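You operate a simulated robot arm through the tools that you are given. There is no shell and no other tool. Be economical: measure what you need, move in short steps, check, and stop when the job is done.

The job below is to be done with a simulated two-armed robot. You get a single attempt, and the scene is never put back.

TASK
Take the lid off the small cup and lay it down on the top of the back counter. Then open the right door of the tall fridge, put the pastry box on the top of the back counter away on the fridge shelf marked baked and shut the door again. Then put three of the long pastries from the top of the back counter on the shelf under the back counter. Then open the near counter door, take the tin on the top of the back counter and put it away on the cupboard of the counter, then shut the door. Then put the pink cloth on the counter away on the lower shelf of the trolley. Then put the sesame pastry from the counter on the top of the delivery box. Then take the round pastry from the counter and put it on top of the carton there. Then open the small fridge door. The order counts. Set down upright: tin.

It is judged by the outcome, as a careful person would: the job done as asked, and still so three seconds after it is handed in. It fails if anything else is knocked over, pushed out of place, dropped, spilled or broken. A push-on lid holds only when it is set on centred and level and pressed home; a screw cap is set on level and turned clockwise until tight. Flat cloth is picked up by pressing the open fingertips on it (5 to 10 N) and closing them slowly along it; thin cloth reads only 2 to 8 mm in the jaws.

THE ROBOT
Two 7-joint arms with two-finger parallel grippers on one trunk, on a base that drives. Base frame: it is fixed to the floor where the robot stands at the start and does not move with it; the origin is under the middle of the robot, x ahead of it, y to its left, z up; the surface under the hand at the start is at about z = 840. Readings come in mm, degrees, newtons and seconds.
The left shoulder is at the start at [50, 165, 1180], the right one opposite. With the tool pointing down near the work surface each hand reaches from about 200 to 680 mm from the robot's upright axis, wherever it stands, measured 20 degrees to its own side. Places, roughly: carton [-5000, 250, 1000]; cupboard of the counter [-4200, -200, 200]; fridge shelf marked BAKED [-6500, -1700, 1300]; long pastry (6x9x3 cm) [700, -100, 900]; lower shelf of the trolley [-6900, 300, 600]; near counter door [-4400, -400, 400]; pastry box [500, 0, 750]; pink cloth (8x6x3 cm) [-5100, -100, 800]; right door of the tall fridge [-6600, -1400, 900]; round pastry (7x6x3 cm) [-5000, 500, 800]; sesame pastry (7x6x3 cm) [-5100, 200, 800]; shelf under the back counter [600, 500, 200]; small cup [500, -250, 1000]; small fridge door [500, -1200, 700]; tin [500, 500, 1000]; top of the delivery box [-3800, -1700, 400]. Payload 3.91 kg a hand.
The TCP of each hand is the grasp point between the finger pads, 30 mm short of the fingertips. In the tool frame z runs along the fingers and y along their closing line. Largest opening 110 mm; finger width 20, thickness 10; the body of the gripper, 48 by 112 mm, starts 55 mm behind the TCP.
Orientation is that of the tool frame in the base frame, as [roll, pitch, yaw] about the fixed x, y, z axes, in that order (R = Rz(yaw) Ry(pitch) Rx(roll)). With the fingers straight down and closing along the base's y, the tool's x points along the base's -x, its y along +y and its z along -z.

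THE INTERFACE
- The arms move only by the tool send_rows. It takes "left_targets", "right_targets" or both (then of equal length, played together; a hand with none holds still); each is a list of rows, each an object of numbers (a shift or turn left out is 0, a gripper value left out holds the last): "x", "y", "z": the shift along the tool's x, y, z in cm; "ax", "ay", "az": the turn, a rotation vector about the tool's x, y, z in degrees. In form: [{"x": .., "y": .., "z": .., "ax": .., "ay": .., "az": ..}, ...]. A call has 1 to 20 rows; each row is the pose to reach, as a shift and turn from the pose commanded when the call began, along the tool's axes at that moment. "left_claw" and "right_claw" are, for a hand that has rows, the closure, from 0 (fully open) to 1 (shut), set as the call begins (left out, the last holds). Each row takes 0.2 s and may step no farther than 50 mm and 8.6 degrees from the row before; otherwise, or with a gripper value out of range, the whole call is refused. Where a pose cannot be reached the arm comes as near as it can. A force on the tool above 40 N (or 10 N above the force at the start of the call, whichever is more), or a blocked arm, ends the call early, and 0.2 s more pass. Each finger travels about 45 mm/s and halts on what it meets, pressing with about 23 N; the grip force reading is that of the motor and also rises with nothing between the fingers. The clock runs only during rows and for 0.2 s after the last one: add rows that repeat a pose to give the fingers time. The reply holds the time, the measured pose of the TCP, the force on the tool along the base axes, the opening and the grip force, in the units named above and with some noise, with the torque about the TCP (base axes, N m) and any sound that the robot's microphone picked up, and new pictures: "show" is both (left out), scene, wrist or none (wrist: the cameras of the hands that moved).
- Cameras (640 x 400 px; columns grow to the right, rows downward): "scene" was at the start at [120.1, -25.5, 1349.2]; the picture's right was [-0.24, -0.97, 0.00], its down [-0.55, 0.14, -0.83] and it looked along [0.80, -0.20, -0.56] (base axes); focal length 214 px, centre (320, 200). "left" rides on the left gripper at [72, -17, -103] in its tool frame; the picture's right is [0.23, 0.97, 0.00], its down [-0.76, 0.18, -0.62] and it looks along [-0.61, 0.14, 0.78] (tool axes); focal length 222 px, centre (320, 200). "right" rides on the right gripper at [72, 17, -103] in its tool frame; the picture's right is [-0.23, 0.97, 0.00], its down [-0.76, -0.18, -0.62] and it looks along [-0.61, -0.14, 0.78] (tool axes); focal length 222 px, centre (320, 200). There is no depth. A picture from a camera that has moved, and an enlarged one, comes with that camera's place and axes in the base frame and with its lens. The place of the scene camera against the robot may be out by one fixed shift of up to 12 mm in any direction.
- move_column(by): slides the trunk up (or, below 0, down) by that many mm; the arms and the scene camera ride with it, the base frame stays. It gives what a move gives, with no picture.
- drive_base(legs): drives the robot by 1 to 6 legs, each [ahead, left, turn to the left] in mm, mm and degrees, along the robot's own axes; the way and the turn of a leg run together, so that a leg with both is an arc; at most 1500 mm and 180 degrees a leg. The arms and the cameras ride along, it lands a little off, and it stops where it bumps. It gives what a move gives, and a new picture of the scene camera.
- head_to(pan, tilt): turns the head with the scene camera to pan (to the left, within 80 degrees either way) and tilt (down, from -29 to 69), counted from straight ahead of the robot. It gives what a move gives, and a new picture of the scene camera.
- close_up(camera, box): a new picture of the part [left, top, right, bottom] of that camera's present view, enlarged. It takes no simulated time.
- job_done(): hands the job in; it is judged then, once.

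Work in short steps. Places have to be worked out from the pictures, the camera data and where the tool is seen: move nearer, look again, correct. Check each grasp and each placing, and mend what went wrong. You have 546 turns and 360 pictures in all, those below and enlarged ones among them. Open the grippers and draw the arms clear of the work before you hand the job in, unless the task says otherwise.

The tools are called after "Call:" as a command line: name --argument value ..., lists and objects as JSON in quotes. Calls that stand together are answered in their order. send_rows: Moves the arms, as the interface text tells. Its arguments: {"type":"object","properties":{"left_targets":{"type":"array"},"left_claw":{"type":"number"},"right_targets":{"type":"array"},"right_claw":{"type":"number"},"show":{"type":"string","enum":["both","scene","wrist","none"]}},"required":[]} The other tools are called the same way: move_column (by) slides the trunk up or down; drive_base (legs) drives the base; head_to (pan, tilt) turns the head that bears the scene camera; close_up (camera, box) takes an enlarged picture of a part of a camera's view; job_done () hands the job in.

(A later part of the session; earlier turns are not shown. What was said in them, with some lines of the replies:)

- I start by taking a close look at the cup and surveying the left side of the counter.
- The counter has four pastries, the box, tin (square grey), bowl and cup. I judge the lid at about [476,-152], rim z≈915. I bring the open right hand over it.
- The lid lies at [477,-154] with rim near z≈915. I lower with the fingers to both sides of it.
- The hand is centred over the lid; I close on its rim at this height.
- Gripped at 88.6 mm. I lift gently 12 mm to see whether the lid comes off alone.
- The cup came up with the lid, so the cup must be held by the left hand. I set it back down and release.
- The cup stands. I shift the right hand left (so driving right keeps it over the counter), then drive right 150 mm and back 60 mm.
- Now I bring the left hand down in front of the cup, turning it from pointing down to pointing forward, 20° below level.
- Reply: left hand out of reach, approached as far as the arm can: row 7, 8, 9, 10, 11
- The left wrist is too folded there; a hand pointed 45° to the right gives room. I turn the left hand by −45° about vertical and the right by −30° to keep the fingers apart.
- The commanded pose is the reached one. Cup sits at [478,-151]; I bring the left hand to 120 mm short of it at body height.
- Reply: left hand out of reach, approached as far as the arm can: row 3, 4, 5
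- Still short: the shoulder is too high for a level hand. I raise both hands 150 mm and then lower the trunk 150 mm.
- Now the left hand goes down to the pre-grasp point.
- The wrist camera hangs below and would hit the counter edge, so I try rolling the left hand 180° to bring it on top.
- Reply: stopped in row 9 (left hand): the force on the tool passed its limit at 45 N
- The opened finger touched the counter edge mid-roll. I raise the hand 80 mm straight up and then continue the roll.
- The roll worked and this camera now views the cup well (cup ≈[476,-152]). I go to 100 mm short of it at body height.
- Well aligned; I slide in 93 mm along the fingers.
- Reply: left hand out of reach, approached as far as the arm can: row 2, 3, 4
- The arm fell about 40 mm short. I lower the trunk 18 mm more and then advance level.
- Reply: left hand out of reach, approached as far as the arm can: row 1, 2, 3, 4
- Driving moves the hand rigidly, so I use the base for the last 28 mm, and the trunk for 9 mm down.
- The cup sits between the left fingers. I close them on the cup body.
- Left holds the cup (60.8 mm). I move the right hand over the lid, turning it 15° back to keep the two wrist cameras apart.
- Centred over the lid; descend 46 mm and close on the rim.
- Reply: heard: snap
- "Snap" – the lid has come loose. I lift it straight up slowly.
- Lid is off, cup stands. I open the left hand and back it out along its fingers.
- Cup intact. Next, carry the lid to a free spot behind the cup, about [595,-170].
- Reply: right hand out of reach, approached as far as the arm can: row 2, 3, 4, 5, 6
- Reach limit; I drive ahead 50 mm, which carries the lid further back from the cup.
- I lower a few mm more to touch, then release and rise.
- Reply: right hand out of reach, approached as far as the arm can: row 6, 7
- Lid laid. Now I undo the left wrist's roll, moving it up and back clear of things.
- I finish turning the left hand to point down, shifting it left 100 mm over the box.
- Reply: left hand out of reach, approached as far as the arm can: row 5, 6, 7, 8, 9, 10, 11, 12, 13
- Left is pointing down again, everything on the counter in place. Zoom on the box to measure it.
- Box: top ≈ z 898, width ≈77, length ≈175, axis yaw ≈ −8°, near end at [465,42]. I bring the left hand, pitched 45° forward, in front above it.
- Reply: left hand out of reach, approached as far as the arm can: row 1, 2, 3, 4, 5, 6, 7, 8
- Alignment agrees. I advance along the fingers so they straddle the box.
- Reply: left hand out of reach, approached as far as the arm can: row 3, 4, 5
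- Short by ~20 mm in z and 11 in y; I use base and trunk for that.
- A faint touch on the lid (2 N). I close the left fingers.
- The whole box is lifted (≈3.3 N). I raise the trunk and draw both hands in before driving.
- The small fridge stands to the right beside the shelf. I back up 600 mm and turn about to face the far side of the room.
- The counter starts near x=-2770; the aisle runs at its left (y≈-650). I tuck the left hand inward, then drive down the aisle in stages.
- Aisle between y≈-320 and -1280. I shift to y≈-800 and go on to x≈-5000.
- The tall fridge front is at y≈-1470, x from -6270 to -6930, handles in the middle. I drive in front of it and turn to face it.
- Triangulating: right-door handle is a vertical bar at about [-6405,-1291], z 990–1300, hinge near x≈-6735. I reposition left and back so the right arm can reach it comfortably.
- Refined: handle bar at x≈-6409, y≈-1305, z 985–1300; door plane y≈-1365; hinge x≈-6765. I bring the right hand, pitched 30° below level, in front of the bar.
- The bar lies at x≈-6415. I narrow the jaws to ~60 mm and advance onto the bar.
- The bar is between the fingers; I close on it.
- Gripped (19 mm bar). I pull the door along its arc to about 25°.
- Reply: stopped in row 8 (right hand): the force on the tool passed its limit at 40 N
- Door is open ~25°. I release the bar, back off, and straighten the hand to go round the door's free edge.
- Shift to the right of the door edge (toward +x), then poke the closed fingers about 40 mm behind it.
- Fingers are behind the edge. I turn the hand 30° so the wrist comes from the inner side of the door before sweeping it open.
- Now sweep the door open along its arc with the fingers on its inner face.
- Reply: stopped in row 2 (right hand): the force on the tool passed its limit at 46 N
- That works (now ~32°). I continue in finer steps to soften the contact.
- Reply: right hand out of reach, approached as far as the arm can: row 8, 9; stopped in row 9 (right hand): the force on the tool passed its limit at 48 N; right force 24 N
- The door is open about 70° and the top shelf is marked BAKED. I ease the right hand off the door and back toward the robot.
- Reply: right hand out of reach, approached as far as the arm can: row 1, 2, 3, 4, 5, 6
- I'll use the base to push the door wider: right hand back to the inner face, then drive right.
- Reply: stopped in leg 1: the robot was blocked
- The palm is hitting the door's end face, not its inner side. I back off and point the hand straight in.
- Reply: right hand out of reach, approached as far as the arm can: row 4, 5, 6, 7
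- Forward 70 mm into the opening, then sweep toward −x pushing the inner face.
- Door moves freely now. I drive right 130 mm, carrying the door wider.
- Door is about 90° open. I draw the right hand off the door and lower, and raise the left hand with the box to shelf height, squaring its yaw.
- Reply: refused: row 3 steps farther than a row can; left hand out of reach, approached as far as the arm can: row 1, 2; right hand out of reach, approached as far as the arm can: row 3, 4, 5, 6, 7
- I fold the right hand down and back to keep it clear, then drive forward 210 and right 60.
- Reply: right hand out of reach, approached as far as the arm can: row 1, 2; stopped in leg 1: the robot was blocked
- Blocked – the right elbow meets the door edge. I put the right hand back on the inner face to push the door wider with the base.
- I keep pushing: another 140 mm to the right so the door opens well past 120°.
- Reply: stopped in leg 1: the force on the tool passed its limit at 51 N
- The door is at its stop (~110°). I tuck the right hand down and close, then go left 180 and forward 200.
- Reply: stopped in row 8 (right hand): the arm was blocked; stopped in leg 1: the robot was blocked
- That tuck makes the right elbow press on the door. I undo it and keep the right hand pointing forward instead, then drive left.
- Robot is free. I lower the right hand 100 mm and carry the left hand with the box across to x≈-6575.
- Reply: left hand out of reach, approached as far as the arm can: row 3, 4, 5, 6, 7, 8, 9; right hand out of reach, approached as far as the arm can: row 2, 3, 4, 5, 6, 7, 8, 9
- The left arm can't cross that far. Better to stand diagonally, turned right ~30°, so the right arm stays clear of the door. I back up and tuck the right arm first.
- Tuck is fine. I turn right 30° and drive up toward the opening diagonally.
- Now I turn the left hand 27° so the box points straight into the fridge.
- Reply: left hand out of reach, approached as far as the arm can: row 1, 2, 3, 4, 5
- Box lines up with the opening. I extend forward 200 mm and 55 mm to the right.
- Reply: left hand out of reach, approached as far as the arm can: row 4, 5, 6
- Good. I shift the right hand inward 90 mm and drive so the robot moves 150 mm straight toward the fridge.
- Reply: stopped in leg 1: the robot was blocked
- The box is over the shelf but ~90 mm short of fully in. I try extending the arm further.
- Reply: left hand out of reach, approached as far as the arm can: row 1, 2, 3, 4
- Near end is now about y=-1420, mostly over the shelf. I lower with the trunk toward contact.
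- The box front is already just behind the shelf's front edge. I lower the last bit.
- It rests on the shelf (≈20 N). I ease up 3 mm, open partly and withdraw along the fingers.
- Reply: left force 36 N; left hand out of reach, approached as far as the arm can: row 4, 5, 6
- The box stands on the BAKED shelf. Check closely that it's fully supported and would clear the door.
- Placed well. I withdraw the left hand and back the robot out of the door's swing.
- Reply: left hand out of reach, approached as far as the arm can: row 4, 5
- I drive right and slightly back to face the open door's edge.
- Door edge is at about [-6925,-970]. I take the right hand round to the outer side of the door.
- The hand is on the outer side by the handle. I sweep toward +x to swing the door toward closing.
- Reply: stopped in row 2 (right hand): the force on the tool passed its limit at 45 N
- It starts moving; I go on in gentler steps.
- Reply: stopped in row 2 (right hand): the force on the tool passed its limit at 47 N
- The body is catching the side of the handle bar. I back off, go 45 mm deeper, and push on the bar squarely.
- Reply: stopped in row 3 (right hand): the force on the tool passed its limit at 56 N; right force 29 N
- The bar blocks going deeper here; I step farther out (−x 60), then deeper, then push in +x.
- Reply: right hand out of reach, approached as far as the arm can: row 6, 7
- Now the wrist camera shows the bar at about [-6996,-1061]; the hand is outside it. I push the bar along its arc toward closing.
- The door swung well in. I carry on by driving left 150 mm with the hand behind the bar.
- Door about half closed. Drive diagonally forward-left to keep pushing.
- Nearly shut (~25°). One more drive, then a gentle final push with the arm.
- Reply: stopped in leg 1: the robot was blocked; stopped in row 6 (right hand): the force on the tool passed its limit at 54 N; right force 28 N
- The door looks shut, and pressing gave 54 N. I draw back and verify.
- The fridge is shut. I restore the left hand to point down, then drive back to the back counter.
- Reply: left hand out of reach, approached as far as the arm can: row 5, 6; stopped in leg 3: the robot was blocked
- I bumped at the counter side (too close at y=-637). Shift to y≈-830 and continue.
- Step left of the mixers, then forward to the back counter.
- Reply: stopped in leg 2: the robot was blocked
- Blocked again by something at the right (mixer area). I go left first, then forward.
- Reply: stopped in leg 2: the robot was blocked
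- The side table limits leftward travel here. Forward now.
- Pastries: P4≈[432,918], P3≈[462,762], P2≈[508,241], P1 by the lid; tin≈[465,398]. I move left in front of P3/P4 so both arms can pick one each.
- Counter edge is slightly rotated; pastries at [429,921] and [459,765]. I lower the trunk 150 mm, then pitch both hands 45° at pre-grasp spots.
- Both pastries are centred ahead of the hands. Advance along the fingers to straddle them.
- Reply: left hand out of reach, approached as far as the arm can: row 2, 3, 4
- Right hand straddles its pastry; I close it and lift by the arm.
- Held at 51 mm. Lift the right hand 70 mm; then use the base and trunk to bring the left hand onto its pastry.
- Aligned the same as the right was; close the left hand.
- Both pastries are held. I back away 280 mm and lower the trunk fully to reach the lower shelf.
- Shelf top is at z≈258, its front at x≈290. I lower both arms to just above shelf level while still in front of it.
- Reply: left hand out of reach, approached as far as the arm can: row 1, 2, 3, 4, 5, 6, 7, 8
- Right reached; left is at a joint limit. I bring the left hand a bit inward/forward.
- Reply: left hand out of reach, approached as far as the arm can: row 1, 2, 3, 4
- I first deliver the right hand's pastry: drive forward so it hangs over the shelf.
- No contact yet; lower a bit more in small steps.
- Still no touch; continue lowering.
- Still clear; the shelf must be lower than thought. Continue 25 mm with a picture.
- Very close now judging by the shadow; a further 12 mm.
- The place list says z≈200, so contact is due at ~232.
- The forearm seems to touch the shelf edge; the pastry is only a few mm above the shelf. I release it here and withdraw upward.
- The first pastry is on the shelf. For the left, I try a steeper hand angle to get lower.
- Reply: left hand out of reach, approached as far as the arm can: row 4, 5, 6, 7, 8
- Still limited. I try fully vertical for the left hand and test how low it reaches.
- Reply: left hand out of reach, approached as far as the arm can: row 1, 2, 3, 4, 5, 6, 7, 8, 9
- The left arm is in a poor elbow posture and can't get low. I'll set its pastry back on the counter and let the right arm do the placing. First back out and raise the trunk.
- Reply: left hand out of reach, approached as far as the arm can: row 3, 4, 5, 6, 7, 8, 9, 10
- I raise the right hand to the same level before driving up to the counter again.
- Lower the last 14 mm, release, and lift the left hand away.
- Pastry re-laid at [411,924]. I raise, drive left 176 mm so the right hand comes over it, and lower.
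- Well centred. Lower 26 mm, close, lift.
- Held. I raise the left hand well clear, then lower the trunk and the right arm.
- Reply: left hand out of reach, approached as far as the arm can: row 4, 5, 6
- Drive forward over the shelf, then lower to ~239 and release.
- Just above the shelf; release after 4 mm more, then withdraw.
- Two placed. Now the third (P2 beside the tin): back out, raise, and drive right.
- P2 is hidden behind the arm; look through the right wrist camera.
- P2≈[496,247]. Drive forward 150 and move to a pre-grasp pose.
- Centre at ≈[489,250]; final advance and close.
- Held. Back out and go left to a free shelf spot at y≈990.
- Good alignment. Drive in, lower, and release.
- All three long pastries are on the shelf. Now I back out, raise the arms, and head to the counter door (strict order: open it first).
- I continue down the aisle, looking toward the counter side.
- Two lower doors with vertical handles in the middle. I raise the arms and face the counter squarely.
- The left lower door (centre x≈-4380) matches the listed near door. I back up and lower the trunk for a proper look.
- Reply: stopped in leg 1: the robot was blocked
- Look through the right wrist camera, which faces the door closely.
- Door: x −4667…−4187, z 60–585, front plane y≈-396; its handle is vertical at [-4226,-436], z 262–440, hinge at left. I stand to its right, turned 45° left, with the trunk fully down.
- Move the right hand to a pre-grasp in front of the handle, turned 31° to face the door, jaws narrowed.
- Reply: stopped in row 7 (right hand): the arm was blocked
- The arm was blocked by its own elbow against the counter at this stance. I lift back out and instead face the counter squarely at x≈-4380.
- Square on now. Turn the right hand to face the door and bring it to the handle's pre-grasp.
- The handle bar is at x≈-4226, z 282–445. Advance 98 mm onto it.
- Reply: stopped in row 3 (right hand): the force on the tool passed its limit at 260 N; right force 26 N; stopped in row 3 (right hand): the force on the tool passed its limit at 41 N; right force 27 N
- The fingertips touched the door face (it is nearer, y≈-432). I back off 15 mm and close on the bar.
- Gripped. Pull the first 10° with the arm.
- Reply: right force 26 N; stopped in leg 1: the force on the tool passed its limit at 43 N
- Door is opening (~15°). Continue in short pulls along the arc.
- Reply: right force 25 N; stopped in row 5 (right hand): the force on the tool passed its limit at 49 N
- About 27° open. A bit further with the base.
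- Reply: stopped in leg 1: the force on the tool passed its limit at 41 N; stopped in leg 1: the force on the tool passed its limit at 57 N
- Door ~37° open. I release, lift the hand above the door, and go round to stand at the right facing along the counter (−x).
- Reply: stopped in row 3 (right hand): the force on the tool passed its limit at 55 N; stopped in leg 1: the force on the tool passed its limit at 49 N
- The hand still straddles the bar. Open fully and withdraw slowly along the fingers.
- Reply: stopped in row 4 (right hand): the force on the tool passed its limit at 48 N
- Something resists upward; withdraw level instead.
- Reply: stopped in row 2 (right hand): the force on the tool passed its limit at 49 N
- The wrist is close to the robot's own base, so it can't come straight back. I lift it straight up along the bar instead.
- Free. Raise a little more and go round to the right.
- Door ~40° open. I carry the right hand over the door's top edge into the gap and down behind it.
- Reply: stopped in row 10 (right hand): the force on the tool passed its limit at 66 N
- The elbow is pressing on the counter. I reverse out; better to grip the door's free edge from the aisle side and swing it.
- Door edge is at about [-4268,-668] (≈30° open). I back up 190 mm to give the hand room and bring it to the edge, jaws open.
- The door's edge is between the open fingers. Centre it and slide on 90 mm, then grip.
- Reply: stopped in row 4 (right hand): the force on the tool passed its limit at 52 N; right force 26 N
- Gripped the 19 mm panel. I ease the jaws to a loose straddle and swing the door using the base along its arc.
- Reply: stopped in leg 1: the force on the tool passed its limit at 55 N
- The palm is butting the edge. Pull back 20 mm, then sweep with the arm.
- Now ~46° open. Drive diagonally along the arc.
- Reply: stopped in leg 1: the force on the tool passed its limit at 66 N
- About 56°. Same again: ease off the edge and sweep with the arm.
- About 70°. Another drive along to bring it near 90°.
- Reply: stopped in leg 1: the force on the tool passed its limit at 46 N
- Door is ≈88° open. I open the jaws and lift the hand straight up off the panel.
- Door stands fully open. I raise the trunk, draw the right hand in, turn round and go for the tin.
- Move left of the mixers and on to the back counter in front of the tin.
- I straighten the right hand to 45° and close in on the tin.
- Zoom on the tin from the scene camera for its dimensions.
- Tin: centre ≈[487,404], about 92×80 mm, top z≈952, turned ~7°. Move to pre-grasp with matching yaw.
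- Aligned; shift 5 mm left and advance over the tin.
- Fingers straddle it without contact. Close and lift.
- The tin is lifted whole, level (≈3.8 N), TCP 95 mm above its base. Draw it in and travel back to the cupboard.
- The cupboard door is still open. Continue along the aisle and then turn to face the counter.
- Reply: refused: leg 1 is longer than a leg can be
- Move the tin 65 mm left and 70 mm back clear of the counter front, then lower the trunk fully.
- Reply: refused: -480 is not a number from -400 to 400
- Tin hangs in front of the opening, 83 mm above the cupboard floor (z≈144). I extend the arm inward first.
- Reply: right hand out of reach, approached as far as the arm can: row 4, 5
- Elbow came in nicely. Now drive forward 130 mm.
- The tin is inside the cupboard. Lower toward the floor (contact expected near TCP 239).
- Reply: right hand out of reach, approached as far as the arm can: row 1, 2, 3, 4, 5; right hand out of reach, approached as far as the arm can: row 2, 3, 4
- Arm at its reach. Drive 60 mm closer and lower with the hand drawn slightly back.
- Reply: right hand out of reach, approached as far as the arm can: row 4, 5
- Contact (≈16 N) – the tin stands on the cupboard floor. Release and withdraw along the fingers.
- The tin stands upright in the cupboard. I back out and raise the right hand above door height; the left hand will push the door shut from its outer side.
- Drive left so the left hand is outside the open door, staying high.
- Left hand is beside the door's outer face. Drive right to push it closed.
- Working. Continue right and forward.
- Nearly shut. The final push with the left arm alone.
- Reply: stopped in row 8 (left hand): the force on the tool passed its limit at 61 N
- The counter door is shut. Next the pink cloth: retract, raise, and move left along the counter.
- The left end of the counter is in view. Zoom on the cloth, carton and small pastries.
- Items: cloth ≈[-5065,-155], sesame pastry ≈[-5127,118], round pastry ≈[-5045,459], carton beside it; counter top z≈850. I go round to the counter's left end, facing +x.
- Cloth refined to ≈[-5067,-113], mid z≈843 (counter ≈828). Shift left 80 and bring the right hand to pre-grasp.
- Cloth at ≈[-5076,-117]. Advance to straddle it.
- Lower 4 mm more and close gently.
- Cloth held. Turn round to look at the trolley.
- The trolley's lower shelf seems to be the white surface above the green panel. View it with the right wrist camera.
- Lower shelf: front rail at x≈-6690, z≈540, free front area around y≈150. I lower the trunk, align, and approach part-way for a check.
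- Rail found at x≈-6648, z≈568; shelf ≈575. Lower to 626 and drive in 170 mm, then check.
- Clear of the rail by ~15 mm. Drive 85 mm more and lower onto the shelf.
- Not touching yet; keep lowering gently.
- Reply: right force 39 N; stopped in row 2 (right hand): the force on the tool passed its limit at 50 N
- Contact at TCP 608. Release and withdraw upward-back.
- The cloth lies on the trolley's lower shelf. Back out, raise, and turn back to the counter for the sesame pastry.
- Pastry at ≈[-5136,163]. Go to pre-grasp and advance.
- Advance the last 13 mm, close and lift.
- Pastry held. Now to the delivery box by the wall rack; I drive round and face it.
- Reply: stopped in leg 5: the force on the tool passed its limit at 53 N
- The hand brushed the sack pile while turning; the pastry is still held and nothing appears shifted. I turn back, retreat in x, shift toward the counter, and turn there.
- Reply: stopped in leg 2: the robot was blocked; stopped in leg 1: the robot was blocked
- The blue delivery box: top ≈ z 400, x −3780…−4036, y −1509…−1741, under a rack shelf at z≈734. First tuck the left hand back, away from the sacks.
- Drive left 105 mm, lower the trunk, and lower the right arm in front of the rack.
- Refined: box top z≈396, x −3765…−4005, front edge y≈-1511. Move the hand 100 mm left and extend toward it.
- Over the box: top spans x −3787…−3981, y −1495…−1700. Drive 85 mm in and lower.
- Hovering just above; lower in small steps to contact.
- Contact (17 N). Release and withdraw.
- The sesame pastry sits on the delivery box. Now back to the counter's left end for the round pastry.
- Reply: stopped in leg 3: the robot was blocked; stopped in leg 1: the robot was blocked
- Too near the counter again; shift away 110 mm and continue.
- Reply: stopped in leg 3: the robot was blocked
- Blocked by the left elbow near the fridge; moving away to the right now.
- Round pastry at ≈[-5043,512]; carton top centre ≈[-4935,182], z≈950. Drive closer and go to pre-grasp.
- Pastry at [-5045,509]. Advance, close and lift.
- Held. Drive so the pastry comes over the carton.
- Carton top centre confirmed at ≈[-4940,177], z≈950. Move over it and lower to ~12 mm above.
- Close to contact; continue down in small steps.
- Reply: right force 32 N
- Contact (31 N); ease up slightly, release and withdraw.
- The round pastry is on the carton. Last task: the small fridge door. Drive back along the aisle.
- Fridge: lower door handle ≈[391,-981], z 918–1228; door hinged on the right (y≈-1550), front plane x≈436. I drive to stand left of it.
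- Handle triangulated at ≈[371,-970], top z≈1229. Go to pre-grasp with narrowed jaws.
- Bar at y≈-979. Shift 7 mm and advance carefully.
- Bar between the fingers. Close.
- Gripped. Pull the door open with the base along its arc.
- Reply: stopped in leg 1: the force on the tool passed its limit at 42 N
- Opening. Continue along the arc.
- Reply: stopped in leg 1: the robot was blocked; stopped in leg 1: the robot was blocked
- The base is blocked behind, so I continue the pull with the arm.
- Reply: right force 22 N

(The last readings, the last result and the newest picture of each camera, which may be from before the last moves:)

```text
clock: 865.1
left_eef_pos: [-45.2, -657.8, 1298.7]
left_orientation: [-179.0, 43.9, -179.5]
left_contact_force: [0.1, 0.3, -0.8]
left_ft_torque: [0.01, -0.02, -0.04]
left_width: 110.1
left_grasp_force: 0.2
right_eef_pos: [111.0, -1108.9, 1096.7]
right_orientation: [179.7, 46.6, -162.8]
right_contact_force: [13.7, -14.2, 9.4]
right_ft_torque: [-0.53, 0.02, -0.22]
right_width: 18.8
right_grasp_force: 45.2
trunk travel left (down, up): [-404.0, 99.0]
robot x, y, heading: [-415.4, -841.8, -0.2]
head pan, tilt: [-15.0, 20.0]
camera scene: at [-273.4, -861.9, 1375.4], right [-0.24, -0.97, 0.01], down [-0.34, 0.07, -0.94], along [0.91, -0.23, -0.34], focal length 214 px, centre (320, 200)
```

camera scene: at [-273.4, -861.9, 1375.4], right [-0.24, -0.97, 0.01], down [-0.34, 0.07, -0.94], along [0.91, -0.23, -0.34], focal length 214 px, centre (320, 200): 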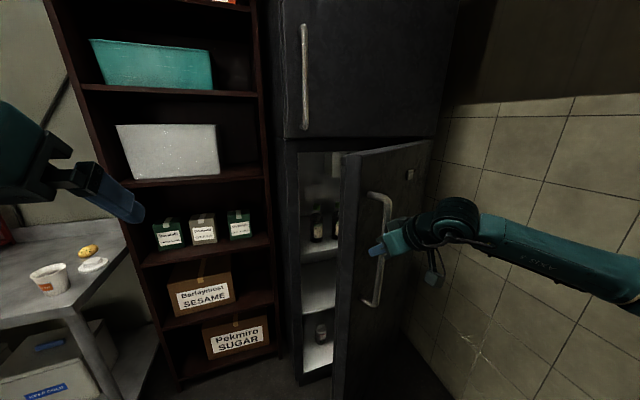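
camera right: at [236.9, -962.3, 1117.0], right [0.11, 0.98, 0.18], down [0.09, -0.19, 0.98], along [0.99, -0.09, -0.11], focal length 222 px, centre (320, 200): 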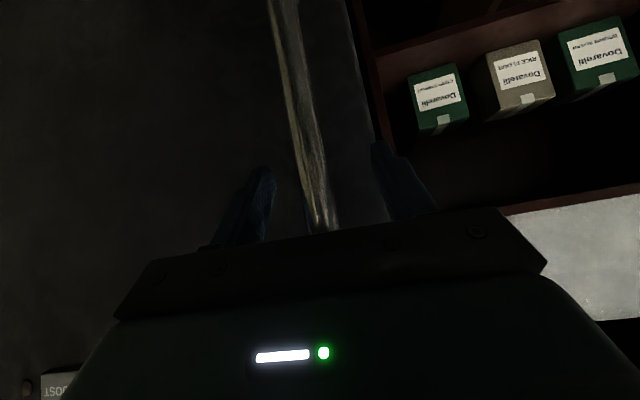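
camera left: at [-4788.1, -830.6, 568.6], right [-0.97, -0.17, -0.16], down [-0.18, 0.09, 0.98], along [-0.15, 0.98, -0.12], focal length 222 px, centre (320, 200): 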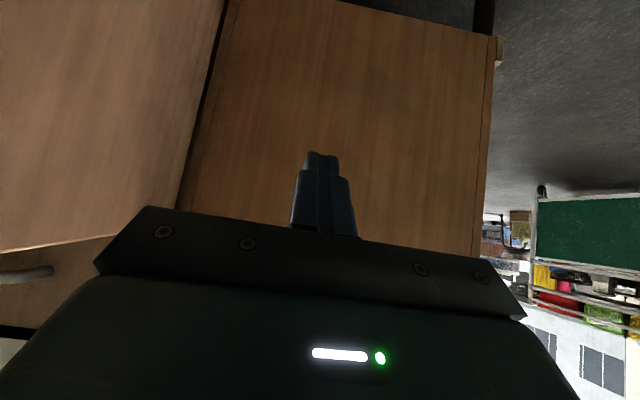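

About 30° open. Fitted hinge at [482,-1503]; continue pulling to ~45°.

Call:
send_rows --right_targets '[{"x": 1.4, "y": -1.1, "z": -1.5, "ax": -1.7, "az": -1.6}, {"x": 2.8, "y": -2.3, "z": -3, "ax": -3.4, "az": -3.2}, {"x": 4.2, "y": -3.5, "z": -4.4, "ax": -5.1, "az": -4.8}, {"x": 5.4, "y": -4.8, "z": -5.7, "ax": -6.8, "az": -6.4}, {"x": 6.6, "y": -6.1, "z": -7, "ax": -8.5, "az": -8}, {"x": 7.8, "y": -7.5, "z": -8.2, "ax": -10.2, "az": -9.6}]' --show "none"

```text
clock: 866.2
left_eef_pos: [-46.0, -659.3, 1299.3]
left_orientation: [-179.1, 44.0, -179.5]
left_contact_force: [-0.9, -0.8, 0.4]
left_ft_torque: [-0.03, 0.02, 0.0]
left_width: 110.2
left_grasp_force: 0.0
right_eef_pos: [51.8, -1175.3, 1096.8]
right_orientation: [-179.7, 46.7, -154.0]
right_contact_force: [6.6, -4.7, -5.4]
right_ft_torque: [0.4, -0.13, -0.24]
right_width: 18.7
right_grasp_force: 44.7
right hand out of reach, approached as far as the arm can: row 4, 5
trunk travel left (down, up): [-404.0, 99.0]
robot x, y, heading: [-414.6, -844.9, 0.0]
head pan, tilt: [-15.0, 20.0]
stopped in row 5 (right hand): the force on the tool passed its limit at 52 N (the readings are from after the stop); the commanded pose is now the measured one
```

≈40° open, arm at its limit. I release the bar, withdraw, and go round the free edge to push from inside.

Call:
send_rows --right_targets '[{}, {}, {"z": -2}, {"z": -5}, {"z": -8.5}, {"z": -12}, {"x": -0.6, "y": 4.5, "z": -10}, {"x": -1.3, "y": 9, "z": -8, "ax": 4, "az": 3.8}, {"x": -2, "y": 13.5, "z": -6, "ax": 8, "az": 7.6}, {"x": -2.7, "y": 18, "z": -4, "ax": 12, "az": 11.3}, {"x": -3.3, "y": 22, "z": -2, "ax": 16, "az": 15}, {"x": -3.8, "y": 24, "z": 0, "ax": 18.9, "az": 17.8}]' --right_claw 0.4 --show "scene"

```text
clock: 868.8
left_eef_pos: [-47.4, -658.0, 1299.4]
left_orientation: [-179.0, 44.0, -179.4]
left_contact_force: [0.6, 0.7, 0.1]
left_ft_torque: [-0.02, -0.01, -0.03]
left_width: 110.1
left_grasp_force: 0.0
right_eef_pos: [-30.2, -945.9, 1124.2]
right_orientation: [-179.7, 47.0, -179.9]
right_contact_force: [0.0, -0.1, -0.5]
right_ft_torque: [0.03, 0.0, 0.02]
right_width: 66.0
right_grasp_force: 0.1
right hand out of reach, approached as far as the arm can: row 3, 4, 5, 6, 9, 10, 11
trunk travel left (down, up): [-404.0, 99.0]
robot x, y, heading: [-414.3, -840.7, 0.0]
head pan, tilt: [-15.0, 20.0]
camera scene: at [-274.2, -860.1, 1374.5], right [-0.23, -0.97, 0.01], down [-0.34, 0.07, -0.94], along [0.91, -0.22, -0.35], focal length 214 px, centre (320, 200)
```

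scene: 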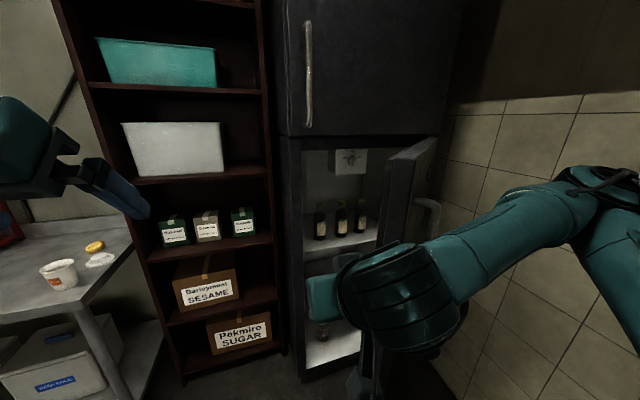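

Door ≈42°. Forward into the gap with closed fingers, then sweep right and back against the inner face.

Call:
send_rows --right_targets '[{"x": -2.7, "y": -0.3, "z": 3.3}, {"x": -5.4, "y": -0.6, "z": 6.7}, {"x": -8.2, "y": -0.8, "z": 10}, {"x": -10.9, "y": -1.1, "z": 13.4}, {"x": -13.6, "y": -1.4, "z": 16.7}, {"x": -13.2, "y": -4, "z": 16.2}, {"x": -12.6, "y": -6.5, "z": 15.6}, {"x": -11.9, "y": -9, "z": 14.8}, {"x": -11, "y": -11.5, "z": 13.9}, {"x": -10.1, "y": -14, "z": 13}, {"x": -9.2, "y": -16.5, "z": 12}, {"x": -8.3, "y": -19, "z": 11}, {"x": -7.4, "y": -21.5, "z": 10}, {"x": -6.5, "y": -23.5, "z": 9}]' --right_claw 1 --show "scene"

```text
clock: 871.8
left_eef_pos: [-46.9, -658.9, 1299.9]
left_orientation: [-179.1, 44.0, -179.5]
left_contact_force: [0.0, 0.0, 0.2]
left_ft_torque: [0.02, 0.02, 0.01]
left_width: 109.9
left_grasp_force: 0.0
right_eef_pos: [80.1, -1183.6, 1112.1]
right_orientation: [-179.7, 46.9, -179.7]
right_contact_force: [-0.5, 0.2, -0.9]
right_ft_torque: [0.05, -0.02, 0.0]
right_width: 0.0
right_grasp_force: 23.1
trunk travel left (down, up): [-404.0, 99.0]
robot x, y, heading: [-414.3, -840.0, 0.1]
head pan, tilt: [-15.0, 20.0]
camera scene: at [-274.4, -860.4, 1374.0], right [-0.22, -0.97, 0.01], down [-0.35, 0.07, -0.93], along [0.91, -0.21, -0.36], focal length 214 px, centre (320, 200)
```

scene: 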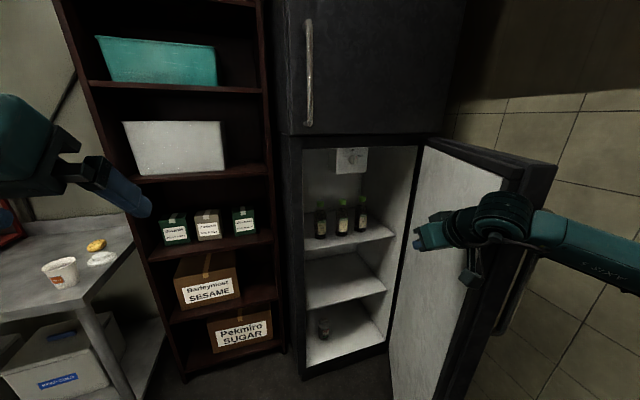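

Door ≈70° open. A bit further.

Call:
send_rows --right_targets '[{"x": 0.8, "y": -2, "z": -0.9}, {"x": 1.6, "y": -4, "z": -1.8}, {"x": 2.5, "y": -6, "z": -2.7}, {"x": 3.4, "y": -8, "z": -3.6}, {"x": 4.3, "y": -10, "z": -4.6}]' --show "none"

Call:
send_rows --right_targets '[{"y": 2}, {"y": 5}, {"y": 9}, {"x": 1, "y": 13, "z": -2}, {"x": 2, "y": 17, "z": -5}, {"x": 3, "y": 21, "z": -8}]' --show "scene"

```text
clock: 873.0
left_eef_pos: [-46.0, -659.0, 1298.9]
left_orientation: [-179.1, 44.0, -179.5]
left_contact_force: [0.1, 0.0, 0.2]
left_ft_torque: [0.0, 0.01, 0.02]
left_width: 110.2
left_grasp_force: 0.1
right_eef_pos: [16.4, -1283.7, 1110.3]
right_orientation: [-179.8, 46.9, -179.8]
right_contact_force: [0.0, 0.6, 0.5]
right_ft_torque: [-0.02, 0.01, -0.01]
right_width: 0.1
right_grasp_force: 23.2
trunk travel left (down, up): [-404.0, 99.0]
robot x, y, heading: [-414.0, -843.6, 0.1]
head pan, tilt: [-15.0, 20.0]
```

```text
refused: row 5 steps farther than a row can; nothing moved
```

Now draw the right hand off the door toward the robot.

Call:
send_rows --right_targets '[{"y": 2}, {"y": 5}, {"y": 9}, {"x": 0.5, "y": 13, "z": -1}, {"x": 1, "y": 17, "z": -2}, {"x": 1.5, "y": 21, "z": -4}, {"x": 2, "y": 24, "z": -7}]' --right_claw 0 --show "scene"

```text
clock: 874.6
left_eef_pos: [-46.9, -658.8, 1300.5]
left_orientation: [-179.0, 44.0, -179.5]
left_contact_force: [-0.1, -0.4, 0.0]
left_ft_torque: [0.03, 0.01, -0.02]
left_width: 110.2
left_grasp_force: 0.1
right_eef_pos: [-15.3, -1035.4, 1162.3]
right_orientation: [-179.6, 47.0, -179.6]
right_contact_force: [0.1, -0.6, 0.1]
right_ft_torque: [-0.03, 0.01, 0.03]
right_width: 110.1
right_grasp_force: 0.1
right hand out of reach, approached as far as the arm can: row 5, 6, 7
trunk travel left (down, up): [-404.0, 99.0]
robot x, y, heading: [-414.9, -839.9, 0.1]
head pan, tilt: [-15.0, 20.0]
camera scene: at [-274.7, -860.0, 1373.8], right [-0.22, -0.98, 0.01], down [-0.35, 0.07, -0.93], along [0.91, -0.21, -0.36], focal length 214 px, centre (320, 200)
```

scene: 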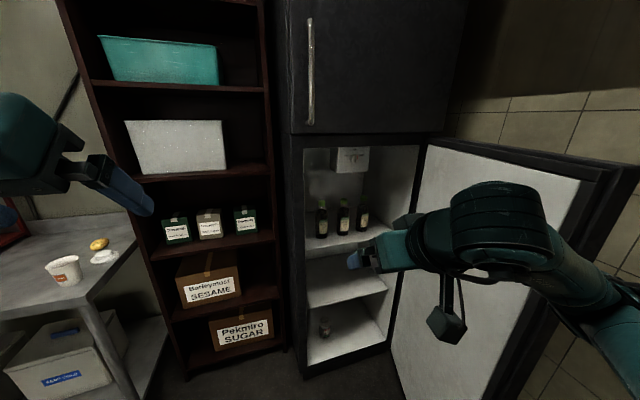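

The fridge door is wide open. I move the robot left and away so the arms are clear of everything.

Call:
drive_base --legs '[[20, 120, 0], [0, 250, 0]]'

```text
clock: 878.7
left_eef_pos: [-40.3, -297.6, 1305.7]
left_orientation: [-179.6, 45.0, -179.7]
left_contact_force: [0.1, 0.2, 0.4]
left_ft_torque: [0.01, 0.04, -0.01]
left_width: 109.9
left_grasp_force: 0.0
right_eef_pos: [-6.5, -675.0, 1165.9]
right_orientation: [179.8, 47.7, 179.8]
right_contact_force: [0.1, 0.3, -0.6]
right_ft_torque: [0.02, 0.05, 0.01]
right_width: 110.2
right_grasp_force: 0.2
trunk travel left (down, up): [-404.0, 99.0]
robot x, y, heading: [-396.8, -478.1, -0.3]
head pan, tilt: [-15.0, 20.0]
camera scene: at [-270.0, -503.2, 1376.0], right [-0.26, -0.97, 0.0], down [-0.33, 0.09, -0.94], along [0.91, -0.25, -0.34], focal length 214 px, centre (320, 200)
```

scene: 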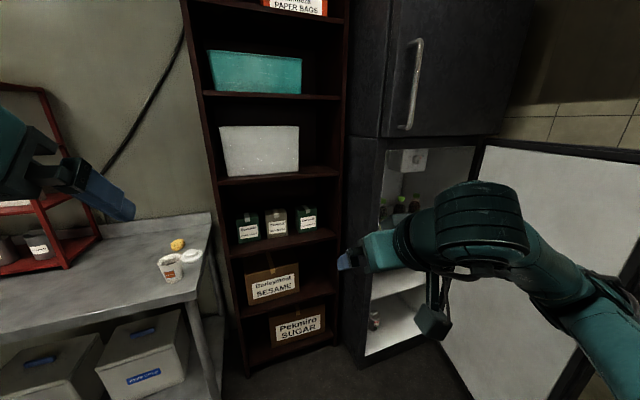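

Everything is set: the door stays open and both hands are open and clear. Hand the job in.

Call:
job_done

```text
The job is handed in.
```

I did every part of the job in the order you asked and handed it in; I can't see how it was judged.

- **Cup lid:** off the small cup and lying on the back counter.
- **Pastry box:** on the fridge shelf marked BAKED, and the tall fridge's right door is shut.
- **Long pastries:** three are on the shelf under the back counter. I released them a few millimetres above it because the arm could go no lower.
- **Tin:** standing upright in the counter cupboard, and the near counter door is shut. I took the left-hand lower door to be the near one, as it matched the place you gave.
- **Pink cloth:** on the lower shelf of the trolley.
- **Sesame pastry:** on top of the delivery box.
- **Round pastry:** on top of the carton.
- **Small fridge:** the lower door is open, roughly 80 degrees.

**Bumps and knocks:**
- The gripper hit the counter door at about 260 N before I gripped its handle.
- The right hand brushed the sack pile while turning, at about 50 N.
- The base or an arm was blocked several times: against the counter, beside the tall fridge, near the mixers and by the side table.
- The pictures I took afterwards showed nothing moved. I did not look again at every spot, in particular what was behind the robot.
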